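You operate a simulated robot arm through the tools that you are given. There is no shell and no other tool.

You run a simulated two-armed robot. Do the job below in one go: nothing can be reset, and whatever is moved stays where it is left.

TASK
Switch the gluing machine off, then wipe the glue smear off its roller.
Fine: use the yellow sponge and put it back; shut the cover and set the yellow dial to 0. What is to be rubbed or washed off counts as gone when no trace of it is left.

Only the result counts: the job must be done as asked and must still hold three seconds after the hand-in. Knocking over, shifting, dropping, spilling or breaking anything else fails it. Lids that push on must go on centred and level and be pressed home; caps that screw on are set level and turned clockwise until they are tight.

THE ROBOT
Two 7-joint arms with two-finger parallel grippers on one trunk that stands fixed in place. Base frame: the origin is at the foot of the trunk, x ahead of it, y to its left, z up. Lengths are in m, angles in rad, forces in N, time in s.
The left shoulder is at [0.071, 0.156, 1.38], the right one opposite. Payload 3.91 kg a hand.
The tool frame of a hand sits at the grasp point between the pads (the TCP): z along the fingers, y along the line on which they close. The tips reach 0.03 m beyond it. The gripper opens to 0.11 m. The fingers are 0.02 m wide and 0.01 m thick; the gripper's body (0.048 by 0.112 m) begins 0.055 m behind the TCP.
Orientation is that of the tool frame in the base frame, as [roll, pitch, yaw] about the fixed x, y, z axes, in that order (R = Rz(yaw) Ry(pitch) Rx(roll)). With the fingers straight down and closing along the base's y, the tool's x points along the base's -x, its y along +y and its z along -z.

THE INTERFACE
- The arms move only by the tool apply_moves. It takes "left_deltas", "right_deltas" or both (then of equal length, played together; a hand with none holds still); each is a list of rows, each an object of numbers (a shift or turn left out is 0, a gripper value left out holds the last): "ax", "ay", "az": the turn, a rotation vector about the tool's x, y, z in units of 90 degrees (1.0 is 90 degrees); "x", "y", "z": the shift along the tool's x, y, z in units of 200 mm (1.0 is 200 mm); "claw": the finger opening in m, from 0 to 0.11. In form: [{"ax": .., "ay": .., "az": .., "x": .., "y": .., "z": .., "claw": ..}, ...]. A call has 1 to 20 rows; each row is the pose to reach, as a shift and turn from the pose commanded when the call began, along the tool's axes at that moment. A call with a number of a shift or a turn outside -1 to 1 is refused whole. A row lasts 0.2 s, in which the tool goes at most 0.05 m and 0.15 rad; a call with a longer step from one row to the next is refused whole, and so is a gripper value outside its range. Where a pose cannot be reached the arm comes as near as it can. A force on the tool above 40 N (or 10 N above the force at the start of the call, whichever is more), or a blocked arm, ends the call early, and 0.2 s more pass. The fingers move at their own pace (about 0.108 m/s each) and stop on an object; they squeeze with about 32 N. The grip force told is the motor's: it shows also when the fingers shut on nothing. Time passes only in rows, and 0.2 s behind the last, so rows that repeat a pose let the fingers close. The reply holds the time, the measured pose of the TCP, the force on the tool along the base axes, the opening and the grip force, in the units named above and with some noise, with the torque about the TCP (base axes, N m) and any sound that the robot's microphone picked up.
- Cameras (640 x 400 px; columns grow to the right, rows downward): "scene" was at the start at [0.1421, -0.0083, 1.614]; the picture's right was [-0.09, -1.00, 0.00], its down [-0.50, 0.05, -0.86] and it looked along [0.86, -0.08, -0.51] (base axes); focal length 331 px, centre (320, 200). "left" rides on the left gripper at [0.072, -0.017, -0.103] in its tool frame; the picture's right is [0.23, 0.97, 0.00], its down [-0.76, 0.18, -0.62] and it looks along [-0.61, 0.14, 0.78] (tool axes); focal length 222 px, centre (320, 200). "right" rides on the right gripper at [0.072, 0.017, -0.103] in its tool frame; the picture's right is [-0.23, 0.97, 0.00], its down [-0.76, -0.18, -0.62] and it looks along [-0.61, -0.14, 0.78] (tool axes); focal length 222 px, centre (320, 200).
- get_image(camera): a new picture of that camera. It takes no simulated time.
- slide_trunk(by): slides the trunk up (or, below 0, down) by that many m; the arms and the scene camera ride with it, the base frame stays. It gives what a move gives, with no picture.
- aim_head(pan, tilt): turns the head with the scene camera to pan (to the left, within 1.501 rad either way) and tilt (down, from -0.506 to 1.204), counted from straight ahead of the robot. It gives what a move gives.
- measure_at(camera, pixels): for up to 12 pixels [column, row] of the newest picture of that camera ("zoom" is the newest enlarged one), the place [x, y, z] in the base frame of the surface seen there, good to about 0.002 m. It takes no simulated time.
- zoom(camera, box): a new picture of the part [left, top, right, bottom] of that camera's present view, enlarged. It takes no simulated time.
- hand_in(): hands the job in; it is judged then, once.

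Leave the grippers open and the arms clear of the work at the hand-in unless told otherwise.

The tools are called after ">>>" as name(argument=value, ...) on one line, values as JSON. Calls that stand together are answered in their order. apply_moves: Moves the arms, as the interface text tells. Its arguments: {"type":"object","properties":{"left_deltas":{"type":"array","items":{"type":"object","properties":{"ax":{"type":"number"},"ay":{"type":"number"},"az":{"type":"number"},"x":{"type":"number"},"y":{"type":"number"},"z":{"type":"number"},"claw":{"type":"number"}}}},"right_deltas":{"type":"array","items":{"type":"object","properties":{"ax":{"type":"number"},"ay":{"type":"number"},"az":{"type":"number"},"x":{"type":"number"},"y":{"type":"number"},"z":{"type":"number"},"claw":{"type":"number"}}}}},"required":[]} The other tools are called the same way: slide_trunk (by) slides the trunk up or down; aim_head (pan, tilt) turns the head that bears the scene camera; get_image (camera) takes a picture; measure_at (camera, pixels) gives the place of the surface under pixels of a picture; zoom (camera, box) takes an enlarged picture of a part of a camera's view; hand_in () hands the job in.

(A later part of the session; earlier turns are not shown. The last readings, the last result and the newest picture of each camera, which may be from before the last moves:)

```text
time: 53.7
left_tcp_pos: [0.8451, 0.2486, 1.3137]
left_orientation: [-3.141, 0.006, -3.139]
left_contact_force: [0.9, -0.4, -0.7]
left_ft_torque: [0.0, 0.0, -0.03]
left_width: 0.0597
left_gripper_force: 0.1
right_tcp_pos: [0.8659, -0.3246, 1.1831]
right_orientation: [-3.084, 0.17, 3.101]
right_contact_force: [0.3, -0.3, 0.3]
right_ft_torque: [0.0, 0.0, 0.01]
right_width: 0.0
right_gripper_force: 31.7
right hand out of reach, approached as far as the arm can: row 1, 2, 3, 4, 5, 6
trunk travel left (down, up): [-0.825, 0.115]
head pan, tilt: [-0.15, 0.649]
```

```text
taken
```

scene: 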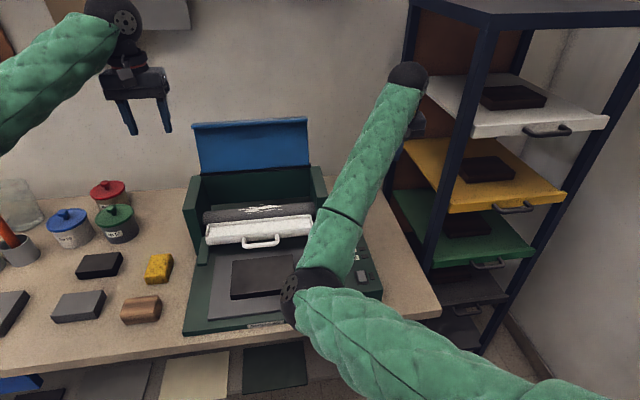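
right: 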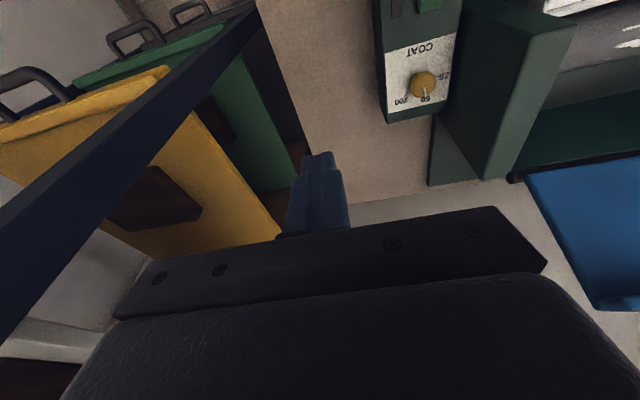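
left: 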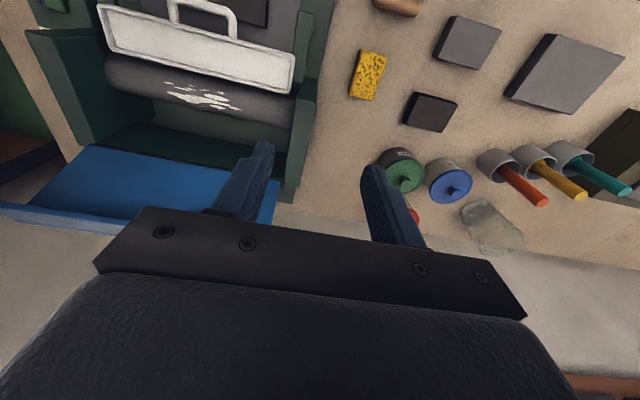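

The wrist is at its limit because the elbow has dropped inward. To free it I'll tip the fingers a bit forward while moving left and up, away from the rack.

>>> apply_moves(right_deltas=[{"ay": -0.08, "y": 0.1, "z": -0.05}, {"ay": -0.16, "y": 0.2, "z": -0.1}, {"ay": -0.24, "y": 0.35, "z": -0.15}, {"ay": -0.3, "y": 0.5, "z": -0.2}, {"ay": -0.3, "y": 0.65, "z": -0.25}, {"ay": -0.3, "y": 0.8, "z": -0.3}, {"ay": -0.3, "y": 0.8, "z": -0.3}])

>>> get_image(camera="scene")

```text
time: 54.6
left_tcp_pos: [0.8439, 0.2495, 1.3139]
left_orientation: [-3.139, 0.005, -3.139]
left_contact_force: [-0.7, 0.1, -0.2]
left_ft_torque: [-0.01, 0.03, -0.04]
left_width: 0.06
left_gripper_force: 0.1
right_tcp_pos: [0.8786, -0.2615, 1.3248]
right_orientation: [-3.067, 0.718, 3.115]
right_contact_force: [0.1, 0.2, 0.2]
right_ft_torque: [0.01, 0.02, 0.01]
right_width: 0.0002
right_gripper_force: 32.2
trunk travel left (down, up): [-0.825, 0.115]
head pan, tilt: [-0.15, 0.649]
stopped in row 4 (right hand): the arm was blocked; the commanded pose is now the measured one
```

```text
taken
```

scene: 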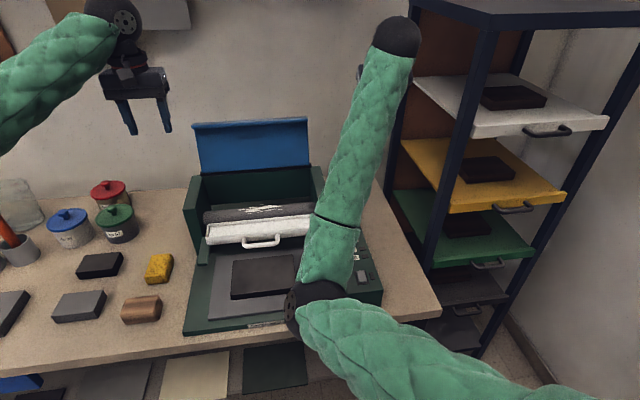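

The arm stopped as blocked but is now at (0.879, −0.262, 1.325), clear of the rack. I'll try shifting it further left with no turning.

>>> apply_moves(right_deltas=[{"y": 0.1}, {"y": 0.2}, {"y": 0.3}, {"y": 0.4}, {"y": 0.5}, {"y": 0.5}])

>>> get_image(camera="scene")

```text
time: 56.2
left_tcp_pos: [0.8443, 0.2496, 1.3134]
left_orientation: [-3.137, 0.006, -3.14]
left_contact_force: [0.1, -0.2, 0.8]
left_ft_torque: [0.03, 0.02, 0.0]
left_width: 0.06
left_gripper_force: 0.0
right_tcp_pos: [0.8906, -0.1933, 1.3514]
right_orientation: [-3.049, 0.762, 3.09]
right_contact_force: [-0.7, 0.4, 0.9]
right_ft_torque: [-0.03, 0.01, 0.0]
right_width: 0.0
right_gripper_force: 32.0
trunk travel left (down, up): [-0.825, 0.115]
head pan, tilt: [-0.15, 0.649]
stopped in row 6 (right hand): the arm was blocked; the commanded pose is now the measured one
```

```text
taken
```

scene: 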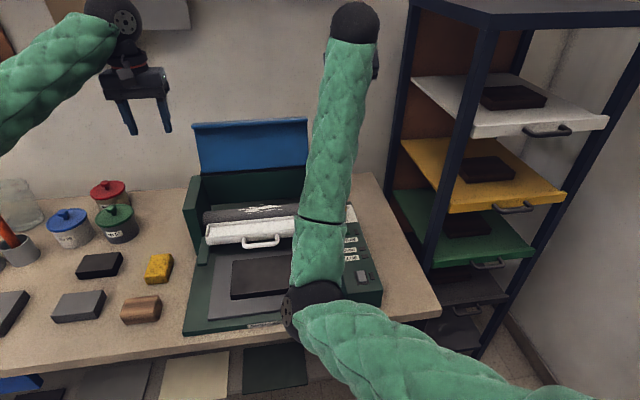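

Still stiff. I'll try rolling the hand so the fingers point left-down, which should make the elbow swing out to the right.

>>> apply_moves(right_deltas=[{"ax": -0.065, "az": 0.062}, {"ax": -0.13, "az": 0.124}, {"ax": -0.195, "az": 0.186}, {"ax": -0.26, "az": 0.248}, {"ax": -0.325, "az": 0.31}, {"ax": -0.325, "az": 0.31}])

>>> get_image(camera="scene")

```text
time: 57.6
left_tcp_pos: [0.8446, 0.2479, 1.3133]
left_orientation: [-3.139, 0.006, -3.139]
left_contact_force: [-0.6, -0.8, -0.5]
left_ft_torque: [-0.03, 0.0, -0.01]
left_width: 0.06
left_gripper_force: 0.1
right_tcp_pos: [0.8921, -0.2089, 1.3516]
right_orientation: [2.359, 0.596, 2.501]
right_contact_force: [0.9, -0.3, 0.0]
right_ft_torque: [0.0, 0.03, 0.01]
right_width: 0.0
right_gripper_force: 32.0
trunk travel left (down, up): [-0.825, 0.115]
head pan, tilt: [-0.15, 0.649]
```

```text
taken
```

scene: 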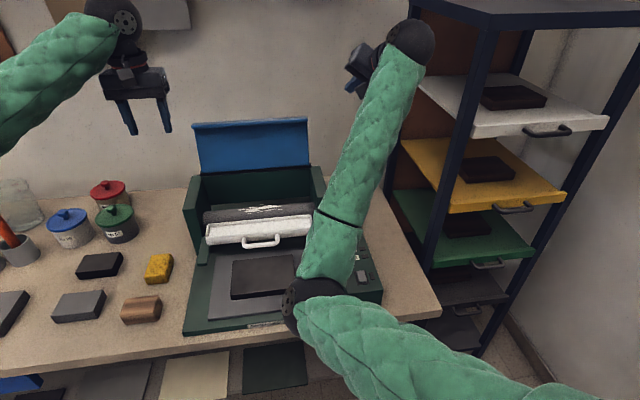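

The roll went through. Now I'll draw the hand back and down a little in this orientation and watch the elbow.

>>> apply_moves(right_deltas=[{"x": 0.108, "y": -0.042, "z": -0.06}, {"x": 0.216, "y": -0.084, "z": -0.12}, {"x": 0.323, "y": -0.126, "z": -0.179}, {"x": 0.431, "y": -0.168, "z": -0.238}, {"x": 0.539, "y": -0.21, "z": -0.298}, {"x": 0.539, "y": -0.21, "z": -0.298}])

>>> get_image(camera="scene")

```text
time: 59.2
left_tcp_pos: [0.8448, 0.2489, 1.3125]
left_orientation: [-3.14, 0.005, -3.14]
left_contact_force: [0.2, -0.3, 0.5]
left_ft_torque: [0.01, -0.01, -0.03]
left_width: 0.0598
left_gripper_force: 0.0
right_tcp_pos: [0.7743, -0.2214, 1.322]
right_orientation: [2.349, 0.628, 2.479]
right_contact_force: [0.3, 0.0, -0.9]
right_ft_torque: [-0.02, 0.03, 0.01]
right_width: 0.0
right_gripper_force: 31.7
trunk travel left (down, up): [-0.825, 0.115]
head pan, tilt: [-0.15, 0.649]
stopped in row 6 (right hand): the arm was blocked; the commanded pose is now the measured one
```

```text
taken
```

scene: 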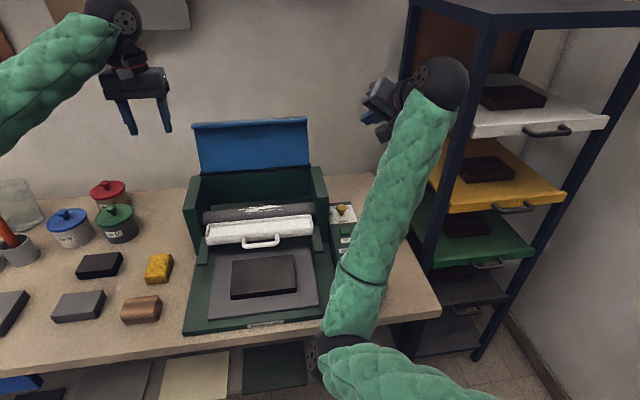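

The elbow is moving outward to the right (now about (315, 350)). I'll keep drawing the hand back.

>>> apply_moves(right_deltas=[{"x": 0.093, "y": -0.039, "z": -0.048}, {"x": 0.186, "y": -0.078, "z": -0.096}, {"x": 0.28, "y": -0.117, "z": -0.144}, {"x": 0.373, "y": -0.156, "z": -0.192}, {"x": 0.466, "y": -0.195, "z": -0.24}, {"x": 0.466, "y": -0.195, "z": -0.24}])

>>> get_image(camera="scene")

```text
time: 60.6
left_tcp_pos: [0.8456, 0.2492, 1.3134]
left_orientation: [-3.14, 0.006, -3.141]
left_contact_force: [0.2, 0.4, 0.7]
left_ft_torque: [-0.03, -0.01, 0.02]
left_width: 0.0598
left_gripper_force: 0.1
right_tcp_pos: [0.6765, -0.2236, 1.2807]
right_orientation: [2.348, 0.642, 2.471]
right_contact_force: [0.2, 0.6, -0.1]
right_ft_torque: [0.01, -0.02, -0.02]
right_width: 0.0002
right_gripper_force: 32.1
trunk travel left (down, up): [-0.825, 0.115]
head pan, tilt: [-0.15, 0.649]
```

```text
taken
```

scene: 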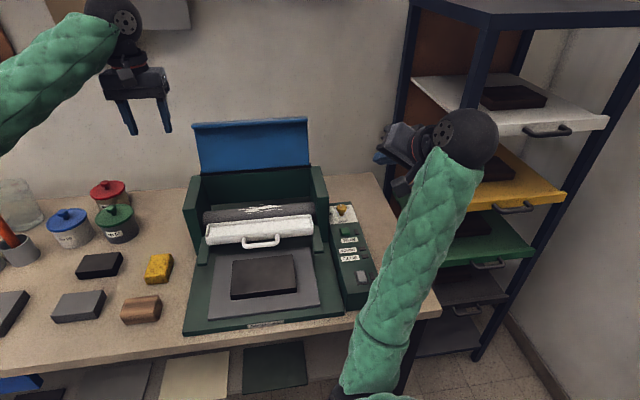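

The elbow is out to the right again. I'll now turn the hand back to point straight down here.

>>> apply_moves(right_deltas=[{"ax": 0.0417, "ay": 0.0659, "az": -0.0288}, {"ax": 0.0835, "ay": 0.1318, "az": -0.0576}, {"ax": 0.1252, "ay": 0.1977, "az": -0.0864}, {"ax": 0.1669, "ay": 0.2636, "az": -0.1153}, {"ax": 0.2086, "ay": 0.3294, "az": -0.1441}, {"ax": 0.2504, "ay": 0.3953, "az": -0.1729}, {"ax": 0.2921, "ay": 0.4612, "az": -0.2017}, {"ax": 0.3338, "ay": 0.5271, "az": -0.2305}, {"ax": 0.3338, "ay": 0.5271, "az": -0.2305}])

>>> get_image(camera="scene")

```text
time: 62.6
left_tcp_pos: [0.8459, 0.2479, 1.314]
left_orientation: [-3.14, 0.004, -3.138]
left_contact_force: [0.1, 0.4, -0.4]
left_ft_torque: [-0.01, 0.01, -0.01]
left_width: 0.0601
left_gripper_force: 0.0
right_tcp_pos: [0.6752, -0.2204, 1.2715]
right_orientation: [3.129, -0.013, -3.13]
right_contact_force: [0.3, -0.5, 0.3]
right_ft_torque: [0.02, 0.0, 0.01]
right_width: 0.0
right_gripper_force: 31.5
trunk travel left (down, up): [-0.825, 0.115]
head pan, tilt: [-0.15, 0.649]
```

```text
taken
```

scene: 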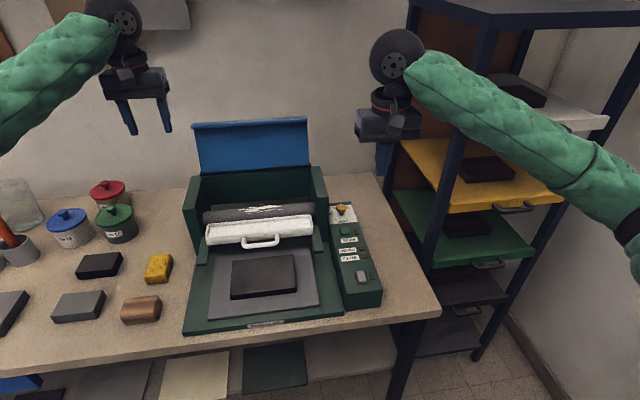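

The right arm is back in its normal posture. Now I'll study the open machine: roller, smear, tray and lamps.

>>> zoom(camera="scene", box=[180, 180, 340, 270])

>>> measure_at(camera="zoom", pixels=[[120, 130], [120, 150], [330, 100], [330, 115], [330, 135], [330, 150], [260, 125], [410, 115], [500, 120], [330, 170], [330, 200], [230, 90]])

>>> zoom(camera="scene", box=[325, 195, 395, 310])

```text
4.00 times, centred on (260, 225) of scene
```

zoom: 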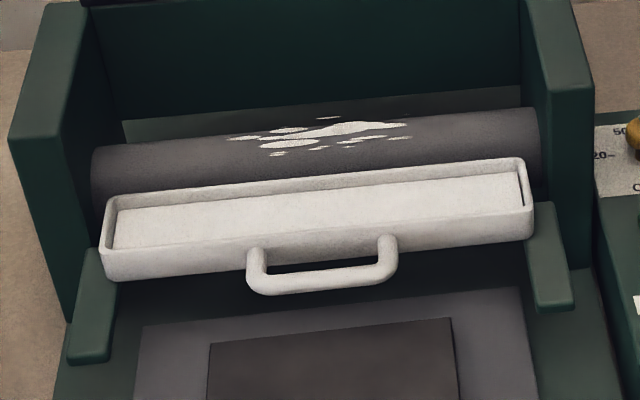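

```text
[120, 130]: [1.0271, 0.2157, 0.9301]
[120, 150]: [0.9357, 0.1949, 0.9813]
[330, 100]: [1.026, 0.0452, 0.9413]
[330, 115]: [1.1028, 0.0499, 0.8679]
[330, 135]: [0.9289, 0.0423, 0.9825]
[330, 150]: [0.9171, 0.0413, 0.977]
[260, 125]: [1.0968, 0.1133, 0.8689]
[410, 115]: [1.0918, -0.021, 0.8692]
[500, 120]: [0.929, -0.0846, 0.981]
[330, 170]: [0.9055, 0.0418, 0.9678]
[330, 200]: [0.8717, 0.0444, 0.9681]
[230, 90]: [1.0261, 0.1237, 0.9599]
```

```text
3.48 times, centred on (360, 252) of scene
```

zoom: 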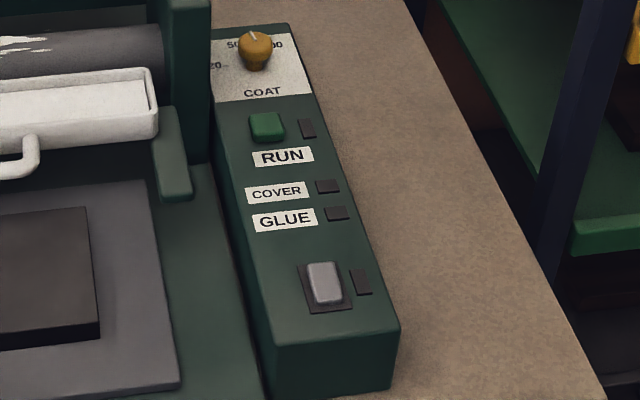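

All lamps are dark with the cover open and the rocker near-end down. To be sure which rocker position is "off", I'll test the other position now while the cover is open (nothing can run) and watch the lamps, then set it back. I lower the right hand over the rocker's far end.

>>> apply_moves(right_deltas=[{"x": -0.04, "y": 0.05, "z": 0.15}, {"x": -0.075, "y": 0.09, "z": 0.35}, {"x": -0.075, "y": 0.09, "z": 0.55}, {"x": -0.075, "y": 0.09, "z": 0.75}, {"x": -0.075, "y": 0.09, "z": 0.95}, {"x": -0.075, "y": 0.09, "z": 1.0}, {"x": -0.075, "y": 0.09, "z": 1.0}])

>>> zoom(camera="right", box=[230, 60, 430, 260])

```text
time: 64.2
left_tcp_pos: [0.8446, 0.2496, 1.3131]
left_orientation: [-3.138, 0.005, -3.14]
left_contact_force: [0.2, 0.3, 0.1]
left_ft_torque: [0.0, 0.01, -0.01]
left_width: 0.0597
left_gripper_force: 0.1
right_tcp_pos: [0.6871, -0.1981, 1.0706]
right_orientation: [3.13, -0.013, -3.133]
right_contact_force: [-0.2, 0.0, 0.0]
right_ft_torque: [-0.03, -0.01, 0.01]
right_width: 0.0
right_gripper_force: 31.6
trunk travel left (down, up): [-0.825, 0.115]
head pan, tilt: [-0.15, 0.649]
```

```text
2.00 times, centred on (330, 160) of right
```

zoom: 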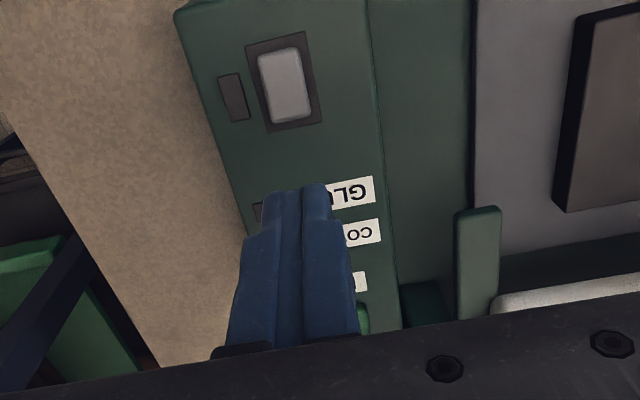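

Next I press the far end (x≈0.692) down slowly.

>>> apply_moves(right_deltas=[{"x": -0.025, "y": -0.022, "z": 0.2}, {"x": -0.025, "y": -0.022, "z": 0.4}, {"x": -0.025, "y": -0.022, "z": 0.48}, {"x": -0.025, "y": -0.022, "z": 0.5}, {"x": -0.025, "y": -0.022, "z": 0.52}, {"x": -0.025, "y": -0.022, "z": 0.54}, {"x": -0.025, "y": -0.022, "z": 0.55}, {"x": -0.025, "y": -0.022, "z": 0.56}])

>>> zoom(camera="scene", box=[325, 195, 395, 310])

```text
time: 66.1
left_tcp_pos: [0.8443, 0.2487, 1.3135]
left_orientation: [-3.138, 0.005, -3.139]
left_contact_force: [0.4, -0.5, 0.3]
left_ft_torque: [0.0, 0.02, 0.03]
left_width: 0.0599
left_gripper_force: 0.1
right_tcp_pos: [0.6906, -0.2007, 0.9653]
right_orientation: [3.128, -0.006, -3.131]
right_contact_force: [-1.2, 1.0, 15.1]
right_ft_torque: [-0.02, 0.22, 0.04]
right_width: 0.0001
right_gripper_force: 31.6
trunk travel left (down, up): [-0.825, 0.115]
head pan, tilt: [-0.15, 0.649]
stopped in row 8 (right hand): the force on the tool passed its limit at 42 N (the readings are from after the stop); the commanded pose is now the measured one
```

```text
3.48 times, centred on (360, 252) of scene
```

zoom: 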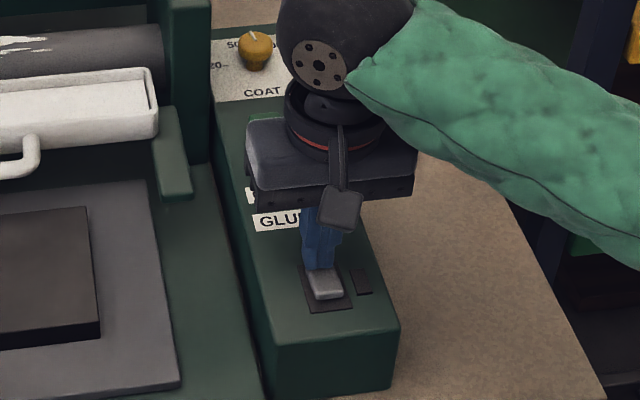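

The rocker has flipped back (near end up). I'll lift the hand, move it aside to the near right, and check the lamps.

>>> apply_moves(right_deltas=[{"z": -0.1}, {"z": -0.3}, {"x": 0.15, "y": -0.1, "z": -0.45}, {"x": 0.3, "y": -0.25, "z": -0.5}, {"x": 0.45, "y": -0.4, "z": -0.5}, {"x": 0.6, "y": -0.55, "z": -0.5}, {"x": 0.6, "y": -0.7, "z": -0.5}, {"x": 0.6, "y": -0.7, "z": -0.5}])

>>> zoom(camera="scene", box=[325, 195, 395, 310])

>>> zoom(camera="scene", box=[340, 225, 380, 295])

```text
time: 67.9
left_tcp_pos: [0.8458, 0.2483, 1.3122]
left_orientation: [-3.138, 0.005, 3.141]
left_contact_force: [-0.5, 1.0, 0.2]
left_ft_torque: [0.01, 0.01, 0.01]
left_width: 0.06
left_gripper_force: 0.0
right_tcp_pos: [0.5744, -0.3438, 1.0618]
right_orientation: [3.13, -0.01, -3.132]
right_contact_force: [-0.2, -0.5, -0.2]
right_ft_torque: [0.01, 0.0, 0.0]
right_width: 0.0001
right_gripper_force: 32.6
trunk travel left (down, up): [-0.825, 0.115]
head pan, tilt: [-0.15, 0.649]
```

```text
3.48 times, centred on (360, 252) of scene
```

zoom: 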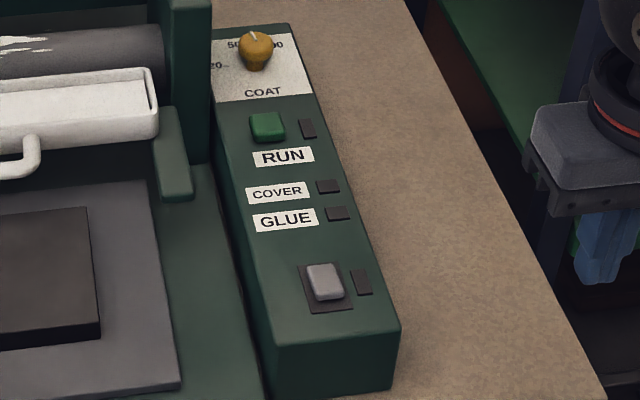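

```text
5.71 times, centred on (360, 260) of scene
```

zoom: 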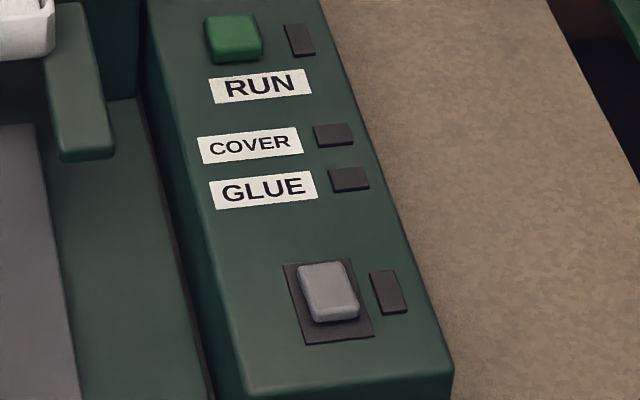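

All lamps stay dark in both positions, so the lamps give no information and the power lamp must be dead. I'll measure the rocker's present tilt to compare it with the start.

>>> zoom(camera="scene", box=[346, 264, 382, 288])

>>> measure_at(camera="zoom", pixels=[[205, 130], [315, 127], [255, 250], [355, 242], [225, 150], [310, 145], [260, 230], [335, 225], [280, 190]])

```text
16.00 times, centred on (364, 276) of scene
```

zoom: 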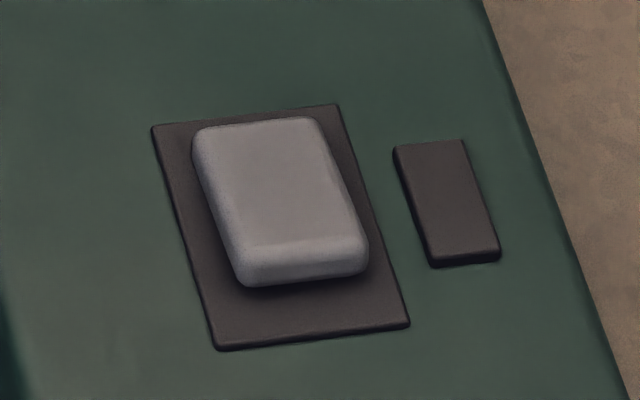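

```text
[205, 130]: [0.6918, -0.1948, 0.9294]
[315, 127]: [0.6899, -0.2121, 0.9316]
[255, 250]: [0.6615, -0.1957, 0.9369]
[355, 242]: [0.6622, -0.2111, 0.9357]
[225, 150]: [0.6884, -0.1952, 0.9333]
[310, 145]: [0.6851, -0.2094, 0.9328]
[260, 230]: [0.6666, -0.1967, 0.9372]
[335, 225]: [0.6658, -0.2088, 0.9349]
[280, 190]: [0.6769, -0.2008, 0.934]
```

It is back exactly as at the start. The job says the machine is to be switched off, so the starting position (far end down) is "on"; I'll press the near end down again, closer to its edge for a full throw.

>>> apply_moves(right_deltas=[{"x": -0.1, "y": 0.18}, {"x": -0.2, "y": 0.36}, {"x": -0.32, "y": 0.54}, {"x": -0.418, "y": 0.709}, {"x": -0.418, "y": 0.709, "z": 0.2}, {"x": -0.418, "y": 0.709, "z": 0.4}, {"x": -0.418, "y": 0.709, "z": 0.45}, {"x": -0.418, "y": 0.709, "z": 0.47}, {"x": -0.418, "y": 0.709, "z": 0.485}, {"x": -0.418, "y": 0.709, "z": 0.495}, {"x": -0.418, "y": 0.709, "z": 0.505}, {"x": -0.418, "y": 0.709, "z": 0.515}, {"x": -0.418, "y": 0.709, "z": 0.515}])

>>> zoom(camera="scene", box=[325, 195, 395, 310])

```text
time: 70.9
left_tcp_pos: [0.8445, 0.249, 1.3133]
left_orientation: [-3.136, 0.007, -3.14]
left_contact_force: [0.0, -0.7, 0.1]
left_ft_torque: [-0.03, -0.01, -0.01]
left_width: 0.06
left_gripper_force: 0.0
right_tcp_pos: [0.6558, -0.2001, 0.9635]
right_orientation: [3.127, 0.0, -3.133]
right_contact_force: [-8.3, 0.5, 18.2]
right_ft_torque: [-0.07, 0.05, 0.2]
right_width: 0.0
right_gripper_force: 32.2
trunk travel left (down, up): [-0.825, 0.115]
head pan, tilt: [-0.15, 0.649]
stopped in row 13 (right hand): the force on the tool passed its limit at 41 N (the readings are from after the stop); the commanded pose is now the measured one
```

```text
3.48 times, centred on (360, 252) of scene
```

zoom: 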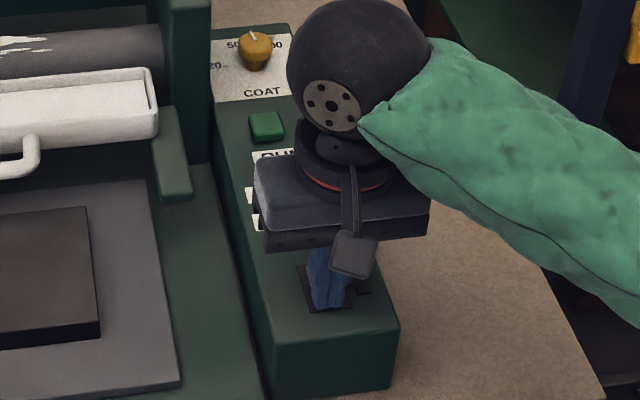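

I'll lift off, step aside and measure the rocker's tilt.

>>> apply_moves(right_deltas=[{"z": -0.1}, {"z": -0.3}, {"x": 0.1, "y": -0.1, "z": -0.45}, {"x": 0.2, "y": -0.25, "z": -0.5}, {"x": 0.3, "y": -0.4, "z": -0.5}, {"x": 0.4, "y": -0.55, "z": -0.5}, {"x": 0.4, "y": -0.7, "z": -0.5}, {"x": 0.4, "y": -0.7, "z": -0.5}])

>>> zoom(camera="scene", box=[346, 264, 382, 288])

>>> measure_at(camera="zoom", pixels=[[215, 130], [320, 125], [255, 280], [355, 270], [225, 150], [310, 145], [260, 250], [335, 250], [280, 190]])

```text
time: 72.7
left_tcp_pos: [0.8448, 0.2502, 1.3128]
left_orientation: [-3.139, 0.004, -3.14]
left_contact_force: [-0.2, 1.2, -0.3]
left_ft_torque: [-0.01, 0.01, -0.01]
left_width: 0.0599
left_gripper_force: 0.1
right_tcp_pos: [0.5772, -0.3415, 1.0589]
right_orientation: [3.128, -0.004, -3.132]
right_contact_force: [0.0, 0.4, -0.6]
right_ft_torque: [0.0, 0.0, -0.02]
right_width: 0.0
right_gripper_force: 32.1
trunk travel left (down, up): [-0.825, 0.115]
head pan, tilt: [-0.15, 0.649]
```

```text
16.00 times, centred on (364, 276) of scene
```

zoom: 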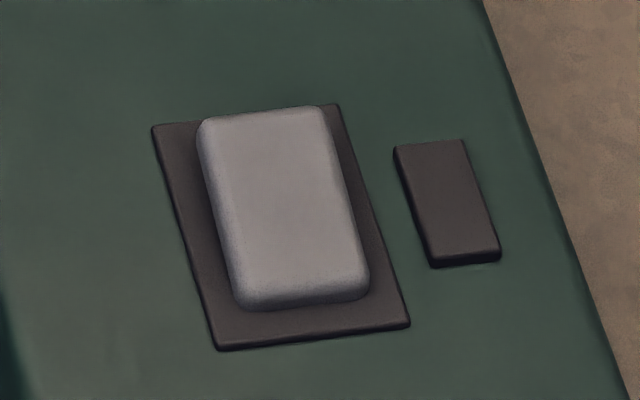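

```text
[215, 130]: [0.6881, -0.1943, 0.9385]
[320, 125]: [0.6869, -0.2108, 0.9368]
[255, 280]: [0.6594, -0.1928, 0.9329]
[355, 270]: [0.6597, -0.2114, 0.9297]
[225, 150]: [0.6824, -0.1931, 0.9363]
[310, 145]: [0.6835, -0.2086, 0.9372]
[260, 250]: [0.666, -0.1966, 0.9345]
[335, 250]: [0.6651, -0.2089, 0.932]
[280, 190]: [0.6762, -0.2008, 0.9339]
```

The rocker is fully thrown (far end z 0.938, near end z 0.930): off. Now the dial. I'll raise the right hand, turn it 55 degrees counter-clockwise (seen from above) and bring it toward the dial at (0.936, −0.203), keeping clear of the rack post and the machine's side post.

>>> apply_moves(right_deltas=[{"x": -0.11, "y": 0.086, "z": -0.1, "az": -0.076, "claw": 0.05}, {"x": -0.22, "y": 0.172, "z": -0.2, "az": -0.152}, {"x": -0.33, "y": 0.259, "z": -0.3, "az": -0.229}, {"x": -0.44, "y": 0.345, "z": -0.3, "az": -0.305}, {"x": -0.55, "y": 0.431, "z": -0.3, "az": -0.381}, {"x": -0.66, "y": 0.517, "z": -0.3, "az": -0.457}, {"x": -0.78, "y": 0.604, "z": -0.3, "az": -0.534}, {"x": -0.9, "y": 0.69, "z": -0.3, "az": -0.611}, {"x": -0.9, "y": 0.69, "z": -0.3, "az": -0.611}])

>>> get_image(camera="scene")

>>> get_image(camera="right")

```text
time: 74.7
left_tcp_pos: [0.8437, 0.2486, 1.3128]
left_orientation: [-3.138, 0.006, -3.14]
left_contact_force: [-0.3, -0.8, -0.3]
left_ft_torque: [0.01, -0.03, 0.01]
left_width: 0.0601
left_gripper_force: 0.0
right_tcp_pos: [0.7564, -0.2038, 1.122]
right_orientation: [3.13, 0.009, -2.173]
right_contact_force: [0.0, 0.6, -0.2]
right_ft_torque: [0.02, -0.05, -0.01]
right_width: 0.0501
right_gripper_force: 0.1
trunk travel left (down, up): [-0.825, 0.115]
head pan, tilt: [-0.15, 0.649]
```

```text
taken
```

scene: 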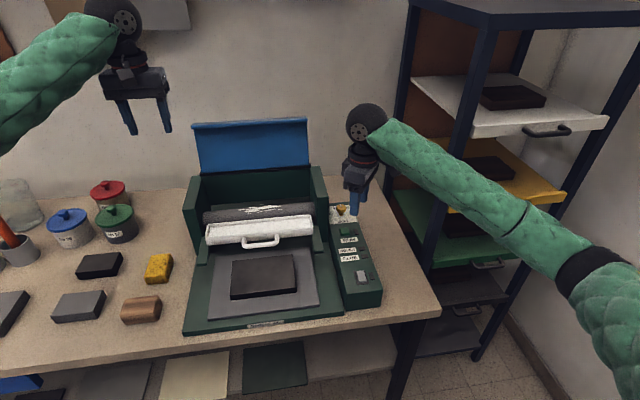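

```text
taken
```

right: 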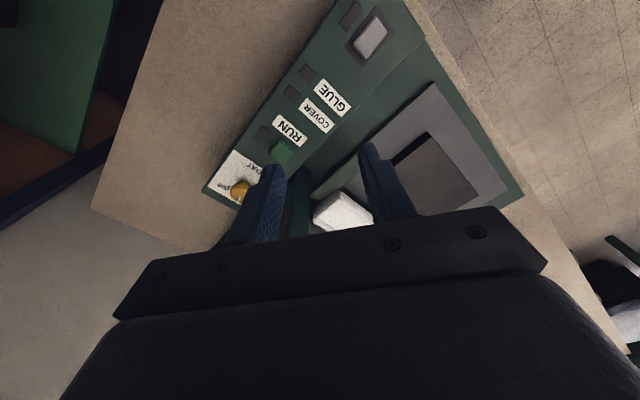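

The hand is turned as planned. I'll move it over the dial, stopping with the tips about 3 cm above it to check alignment.

>>> apply_moves(right_deltas=[{"x": -0.13, "y": -0.185}, {"x": -0.26, "y": -0.37}, {"x": -0.39, "y": -0.555}, {"x": -0.512, "y": -0.738}, {"x": -0.512, "y": -0.738, "z": 0.2}, {"x": -0.512, "y": -0.738, "z": 0.4}, {"x": -0.512, "y": -0.738, "z": 0.5}, {"x": -0.512, "y": -0.738, "z": 0.5}])

>>> get_image(camera="right")

>>> zoom(camera="scene", box=[290, 120, 410, 240])

```text
time: 76.5
left_tcp_pos: [0.845, 0.2482, 1.3135]
left_orientation: [-3.14, 0.006, -3.139]
left_contact_force: [-0.4, 0.6, 0.5]
left_ft_torque: [-0.02, -0.01, 0.01]
left_width: 0.0601
left_gripper_force: 0.2
right_tcp_pos: [0.9362, -0.2004, 1.0208]
right_orientation: [3.13, 0.009, -2.175]
right_contact_force: [-0.8, 0.6, 0.0]
right_ft_torque: [0.01, -0.02, -0.03]
right_width: 0.0501
right_gripper_force: 0.1
trunk travel left (down, up): [-0.825, 0.115]
head pan, tilt: [-0.15, 0.649]
```

```text
taken
```

right: 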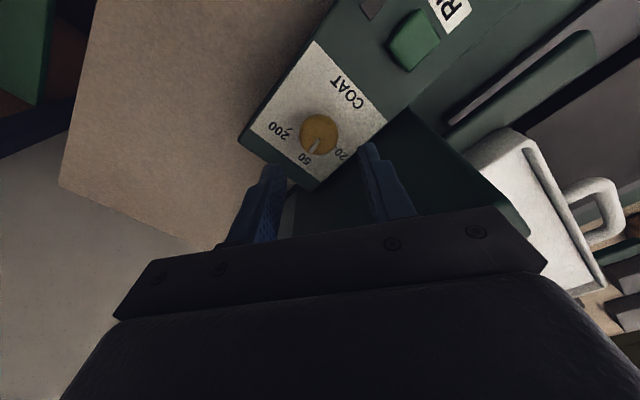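

```text
3.33 times, centred on (350, 180) of scene
```

zoom: 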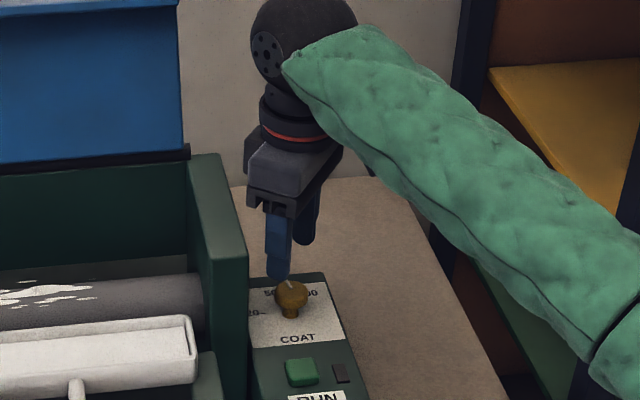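

I'll measure the dial's cap in this view to check the alignment with the hand.

>>> zoom(camera="right", box=[290, 110, 350, 160])

>>> measure_at(camera="zoom", pixels=[[320, 200], [200, 180], [420, 200], [320, 60], [315, 320], [260, 100], [380, 280], [310, 180]])

```text
8.00 times, centred on (320, 135) of right
```

zoom: 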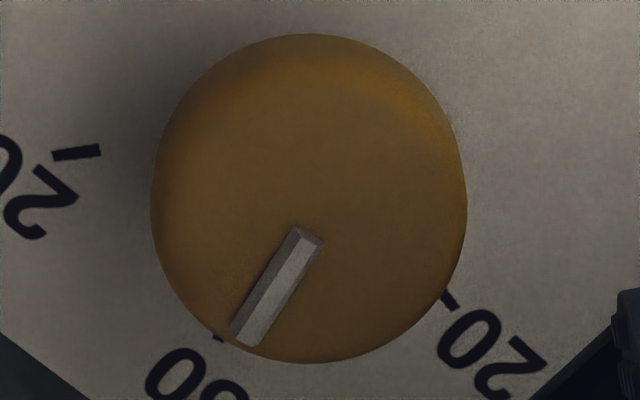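

```text
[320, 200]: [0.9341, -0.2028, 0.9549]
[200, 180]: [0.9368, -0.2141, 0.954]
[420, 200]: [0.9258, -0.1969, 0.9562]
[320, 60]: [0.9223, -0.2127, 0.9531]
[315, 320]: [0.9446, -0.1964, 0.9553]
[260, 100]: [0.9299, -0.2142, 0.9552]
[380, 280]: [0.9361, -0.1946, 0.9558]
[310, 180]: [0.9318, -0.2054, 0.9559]
```

The cap's centre is at (0.935, −0.203); I'll correct by 3 mm, lower the tips around the cap and close.

>>> apply_moves(right_deltas=[{"x": 0.0136, "y": -0.003, "z": 0.1}, {"x": 0.0136, "y": -0.003, "z": 0.2}, {"x": 0.0136, "y": -0.003, "z": 0.274}, {"x": 0.0136, "y": -0.003, "z": 0.274}, {"x": 0.0136, "y": -0.003, "z": 0.274, "claw": 0.02}, {"x": 0.0136, "y": -0.003, "z": 0.274, "claw": 0.02}, {"x": 0.0136, "y": -0.003, "z": 0.274, "claw": 0.02}])

>>> get_image(camera="right")

```text
time: 78.1
left_tcp_pos: [0.8448, 0.248, 1.3123]
left_orientation: [-3.138, 0.006, -3.139]
left_contact_force: [0.4, -0.1, -0.3]
left_ft_torque: [-0.03, 0.02, -0.03]
left_width: 0.0599
left_gripper_force: 0.0
right_tcp_pos: [0.9349, -0.202, 0.9656]
right_orientation: [3.129, 0.008, -2.175]
right_contact_force: [4.8, -5.5, 0.2]
right_ft_torque: [-0.04, -0.72, -0.02]
right_width: 0.0315
right_gripper_force: 45.0
trunk travel left (down, up): [-0.825, 0.115]
head pan, tilt: [-0.15, 0.649]
```

```text
taken
```

right: 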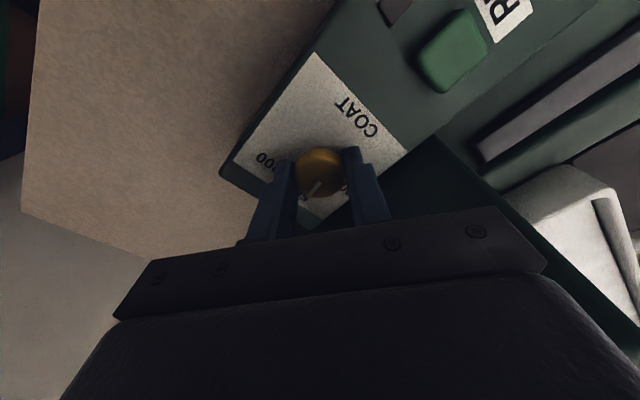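

The dial is gripped (31.5 mm). I'll turn it counter-clockwise by 65 degrees.

>>> apply_moves(right_deltas=[{"az": -0.072}, {"az": -0.144}, {"az": -0.217}, {"az": -0.289}, {"az": -0.361}, {"az": -0.433}, {"az": -0.506}, {"az": -0.578}, {"az": -0.65}, {"az": -0.722}, {"az": -0.722}])

>>> get_image(camera="right")

>>> zoom(camera="scene", box=[300, 130, 400, 240])

```text
time: 80.5
left_tcp_pos: [0.8452, 0.248, 1.3127]
left_orientation: [-3.14, 0.005, -3.14]
left_contact_force: [0.6, 0.2, -0.5]
left_ft_torque: [0.0, 0.01, 0.0]
left_width: 0.0599
left_gripper_force: 0.1
right_tcp_pos: [0.9352, -0.201, 0.9646]
right_orientation: [-3.139, 0.017, -1.037]
right_contact_force: [-3.8, -3.0, -4.6]
right_ft_torque: [0.61, 0.74, -0.03]
right_width: 0.0308
right_gripper_force: 45.4
trunk travel left (down, up): [-0.825, 0.115]
head pan, tilt: [-0.15, 0.649]
```

```text
taken
```

right: 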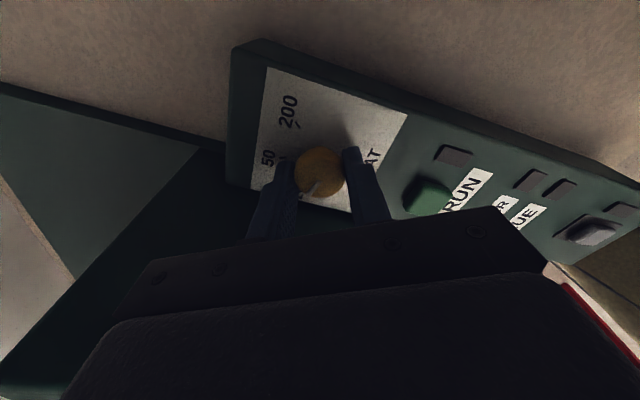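

```text
3.64 times, centred on (350, 185) of scene
```

zoom: 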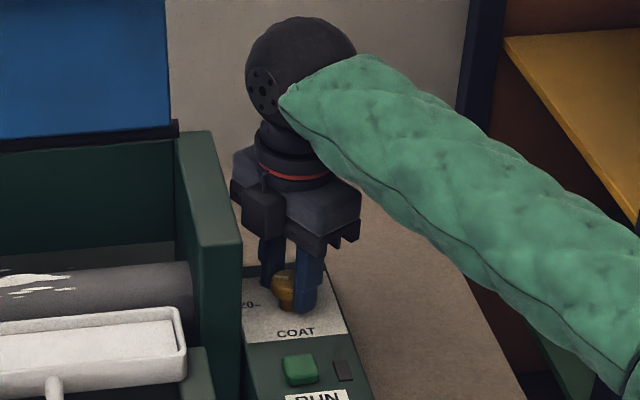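

It turned freely with the hand; the pointer should now be near 75 degrees left. I'll open the fingers, turn the hand back 65 degrees, and grip again.

>>> apply_moves(right_deltas=[{"claw": 0.055}, {"claw": 0.055}, {"az": 0.072}, {"az": 0.144}, {"az": 0.217}, {"az": 0.289}, {"az": 0.361}, {"az": 0.433}, {"az": 0.506}, {"az": 0.578}, {"az": 0.65}, {"az": 0.722}, {"az": 0.722}])

>>> get_image(camera="right")

>>> zoom(camera="right", box=[270, 120, 370, 220])

```text
time: 83.3
left_tcp_pos: [0.8457, 0.2484, 1.3117]
left_orientation: [-3.137, 0.005, -3.139]
left_contact_force: [1.0, 0.0, -0.1]
left_ft_torque: [0.0, 0.02, 0.01]
left_width: 0.06
left_gripper_force: 0.1
right_tcp_pos: [0.9351, -0.202, 0.9655]
right_orientation: [3.129, 0.007, -2.175]
right_contact_force: [0.4, -0.7, -0.3]
right_ft_torque: [0.02, 0.02, -0.01]
right_width: 0.0552
right_gripper_force: 0.1
trunk travel left (down, up): [-0.825, 0.115]
head pan, tilt: [-0.15, 0.649]
```

```text
taken
```

right: 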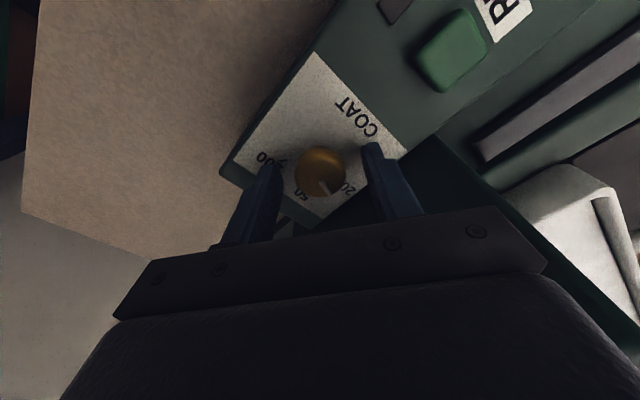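

```text
4.00 times, centred on (320, 170) of right
```

zoom: 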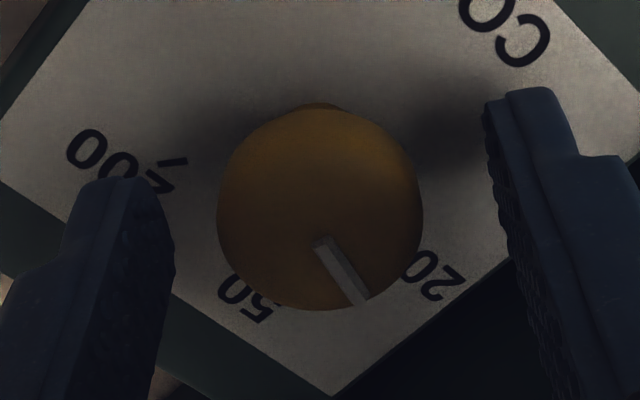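

The pointer now stands between 50 and 20, roughly 58 degrees left. I'll grip again and turn another 68 degrees.

>>> apply_moves(right_deltas=[{"claw": 0.02}, {"claw": 0.02}, {"claw": 0.02}, {"az": -0.069}, {"az": -0.138}, {"az": -0.207}, {"az": -0.276}, {"az": -0.345}, {"az": -0.414}, {"az": -0.483}, {"az": -0.552}, {"az": -0.621}, {"az": -0.69}, {"az": -0.756}, {"az": -0.756}])

>>> apply_moves(right_deltas=[{"claw": 0.055}, {"claw": 0.055}, {"az": 0.072}, {"az": 0.144}, {"az": 0.217}, {"az": 0.289}, {"az": 0.361}, {"az": 0.433}, {"az": 0.506}, {"az": 0.578}, {"az": 0.65}, {"az": 0.756}, {"az": 0.756}])

>>> get_image(camera="right")

>>> zoom(camera="right", box=[270, 120, 370, 220])

```text
time: 86.5
left_tcp_pos: [0.8447, 0.2476, 1.3131]
left_orientation: [-3.14, 0.006, -3.14]
left_contact_force: [0.2, -0.4, -0.3]
left_ft_torque: [-0.02, -0.05, -0.03]
left_width: 0.06
left_gripper_force: 0.1
right_tcp_pos: [0.9353, -0.2024, 0.9655]
right_orientation: [-3.138, 0.013, -0.988]
right_contact_force: [-0.4, -0.7, -1.9]
right_ft_torque: [-0.17, 0.15, -0.29]
right_width: 0.0314
right_gripper_force: 44.8
trunk travel left (down, up): [-0.825, 0.115]
head pan, tilt: [-0.15, 0.649]
```

```text
refused: row 12 steps farther than a row can; nothing moved
```

```text
taken
```

right: 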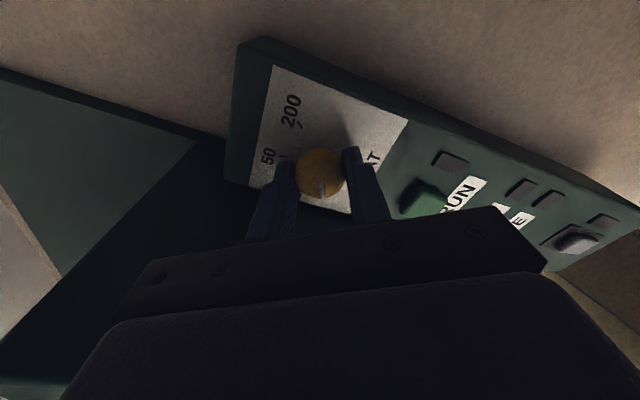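

```text
4.00 times, centred on (320, 170) of right
```

zoom: 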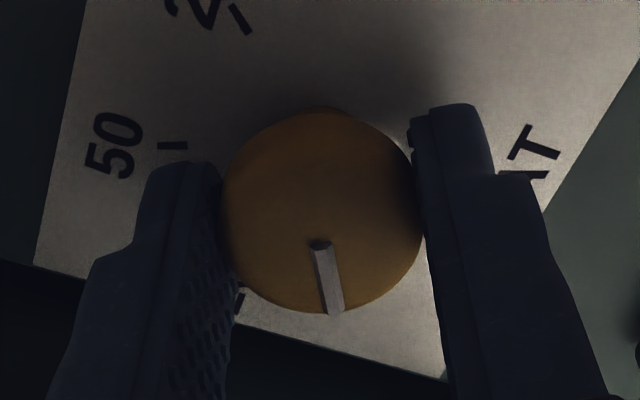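

The pointer has passed 20 (its tick is at about (240, 300)) and is around 125 degrees left. I'll release, turn the hand back, and take a clear look.

>>> apply_moves(right_deltas=[{"claw": 0.055}, {"claw": 0.055}, {"az": 0.069}, {"az": 0.138}, {"az": 0.207}, {"az": 0.276}, {"az": 0.345}, {"az": 0.414}, {"az": 0.483}, {"az": 0.552}, {"az": 0.621}, {"az": 0.69}, {"az": 0.756}, {"az": 0.756}])

>>> zoom(camera="right", box=[270, 120, 370, 220])

```text
time: 89.5
left_tcp_pos: [0.8448, 0.2489, 1.3132]
left_orientation: [-3.141, 0.006, -3.14]
left_contact_force: [-0.4, 0.8, 0.3]
left_ft_torque: [0.0, 0.02, -0.02]
left_width: 0.0596
left_gripper_force: 0.0
right_tcp_pos: [0.9345, -0.2031, 0.9654]
right_orientation: [3.129, 0.009, -2.175]
right_contact_force: [-0.5, 1.1, 0.1]
right_ft_torque: [-0.04, 0.03, 0.0]
right_width: 0.0551
right_gripper_force: 0.1
trunk travel left (down, up): [-0.825, 0.115]
head pan, tilt: [-0.15, 0.649]
```

```text
4.00 times, centred on (320, 170) of right
```

zoom: 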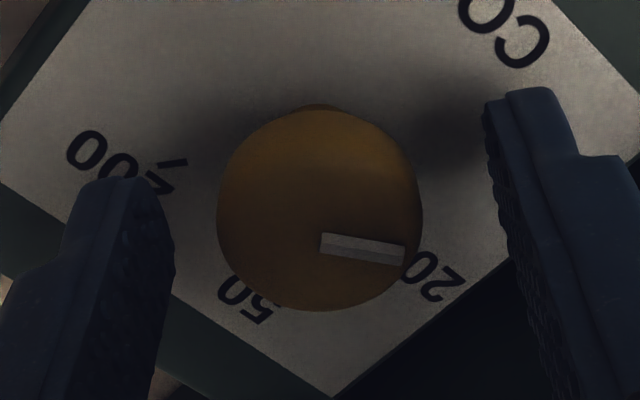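

By my reckoning from the picture the pointer is now at about 121 degrees left, 40 degrees below the 20 mark, and the last part of the turn seems to have slipped against a stop (0.29 N m). I'll grip once more and turn a further 35 degrees to see whether it moves.

>>> apply_moves(right_deltas=[{"claw": 0.02}, {"claw": 0.02}, {"claw": 0.02}, {"az": -0.06}, {"az": -0.12}, {"az": -0.18}, {"az": -0.24}, {"az": -0.3}, {"az": -0.36}, {"az": -0.4}, {"az": -0.4}])

>>> zoom(camera="right", box=[270, 120, 370, 220])

>>> apply_moves(right_deltas=[{"claw": 0.055}, {"claw": 0.055}, {"az": 0.06}, {"az": 0.12}, {"az": 0.18}, {"az": 0.24}, {"az": 0.3}, {"az": 0.36}, {"az": 0.4}, {"az": 0.4}])

>>> zoom(camera="right", box=[270, 120, 370, 220])

```text
time: 91.9
left_tcp_pos: [0.8454, 0.2493, 1.3135]
left_orientation: [-3.139, 0.007, -3.139]
left_contact_force: [0.3, 0.1, -0.2]
left_ft_torque: [0.02, -0.01, 0.0]
left_width: 0.0599
left_gripper_force: 0.1
right_tcp_pos: [0.9342, -0.2028, 0.9642]
right_orientation: [3.136, 0.014, -1.543]
right_contact_force: [-0.2, 1.1, -2.5]
right_ft_torque: [-0.2, -0.21, -0.4]
right_width: 0.0316
right_gripper_force: 45.0
trunk travel left (down, up): [-0.825, 0.115]
head pan, tilt: [-0.15, 0.649]
```

```text
4.00 times, centred on (320, 170) of right
```

zoom: 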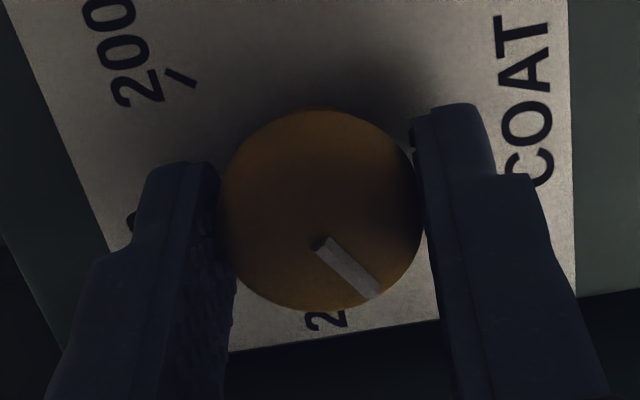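

```text
time: 94.1
left_tcp_pos: [0.8449, 0.248, 1.3133]
left_orientation: [-3.141, 0.005, -3.139]
left_contact_force: [0.0, 0.6, -0.1]
left_ft_torque: [0.01, 0.0, -0.01]
left_width: 0.0599
left_gripper_force: 0.1
right_tcp_pos: [0.9354, -0.2033, 0.9663]
right_orientation: [3.13, 0.009, -2.174]
right_contact_force: [0.3, 0.3, -0.7]
right_ft_torque: [0.01, -0.02, -0.04]
right_width: 0.0551
right_gripper_force: 0.1
trunk travel left (down, up): [-0.825, 0.115]
head pan, tilt: [-0.15, 0.649]
```

```text
4.00 times, centred on (320, 170) of right
```

zoom: 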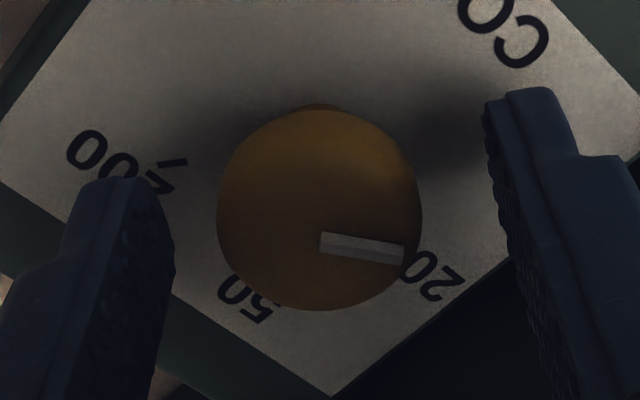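

The pointer did not move at all: it is against its end stop. That stop is 40 degrees below 20 while 20 to 50 spans 60 degrees, so on that even scale the stop is exactly 0. I'll lift straight up and check the dial from above.

>>> apply_moves(right_deltas=[{"z": -0.15}, {"z": -0.35}, {"z": -0.55}, {"z": -0.75}, {"z": -0.95}, {"z": -1.0}, {"z": -1.0}])

>>> get_image(camera="right")

>>> zoom(camera="right", box=[290, 60, 350, 120])

```text
time: 95.7
left_tcp_pos: [0.8457, 0.2479, 1.3137]
left_orientation: [-3.139, 0.007, -3.14]
left_contact_force: [0.1, 0.6, -0.1]
left_ft_torque: [0.01, 0.02, 0.02]
left_width: 0.0599
left_gripper_force: 0.0
right_tcp_pos: [0.9354, -0.2047, 1.1655]
right_orientation: [3.128, 0.007, -2.172]
right_contact_force: [-0.2, 0.1, 0.0]
right_ft_torque: [0.01, 0.0, 0.0]
right_width: 0.0551
right_gripper_force: 0.1
trunk travel left (down, up): [-0.825, 0.115]
head pan, tilt: [-0.15, 0.649]
```

```text
taken
```

right: 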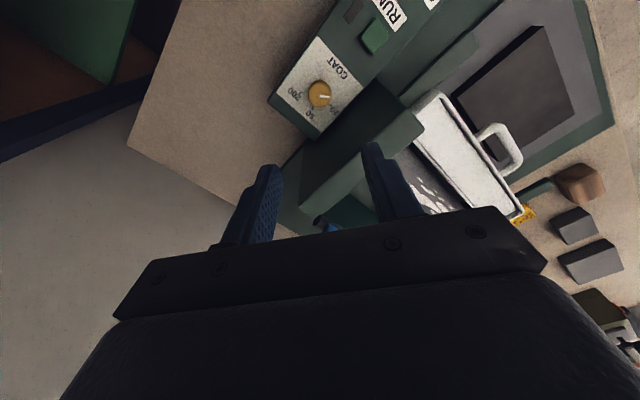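

```text
6.67 times, centred on (320, 90) of right
```

zoom: 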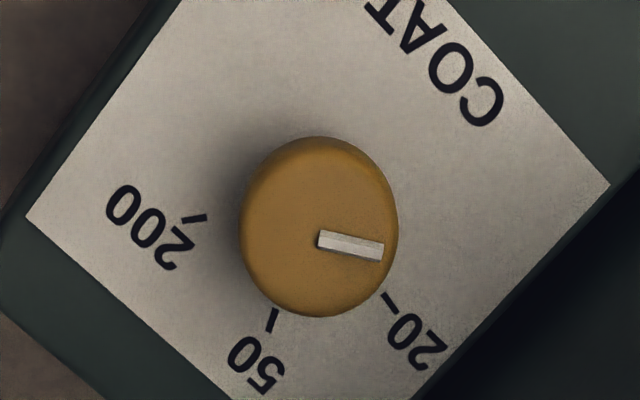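

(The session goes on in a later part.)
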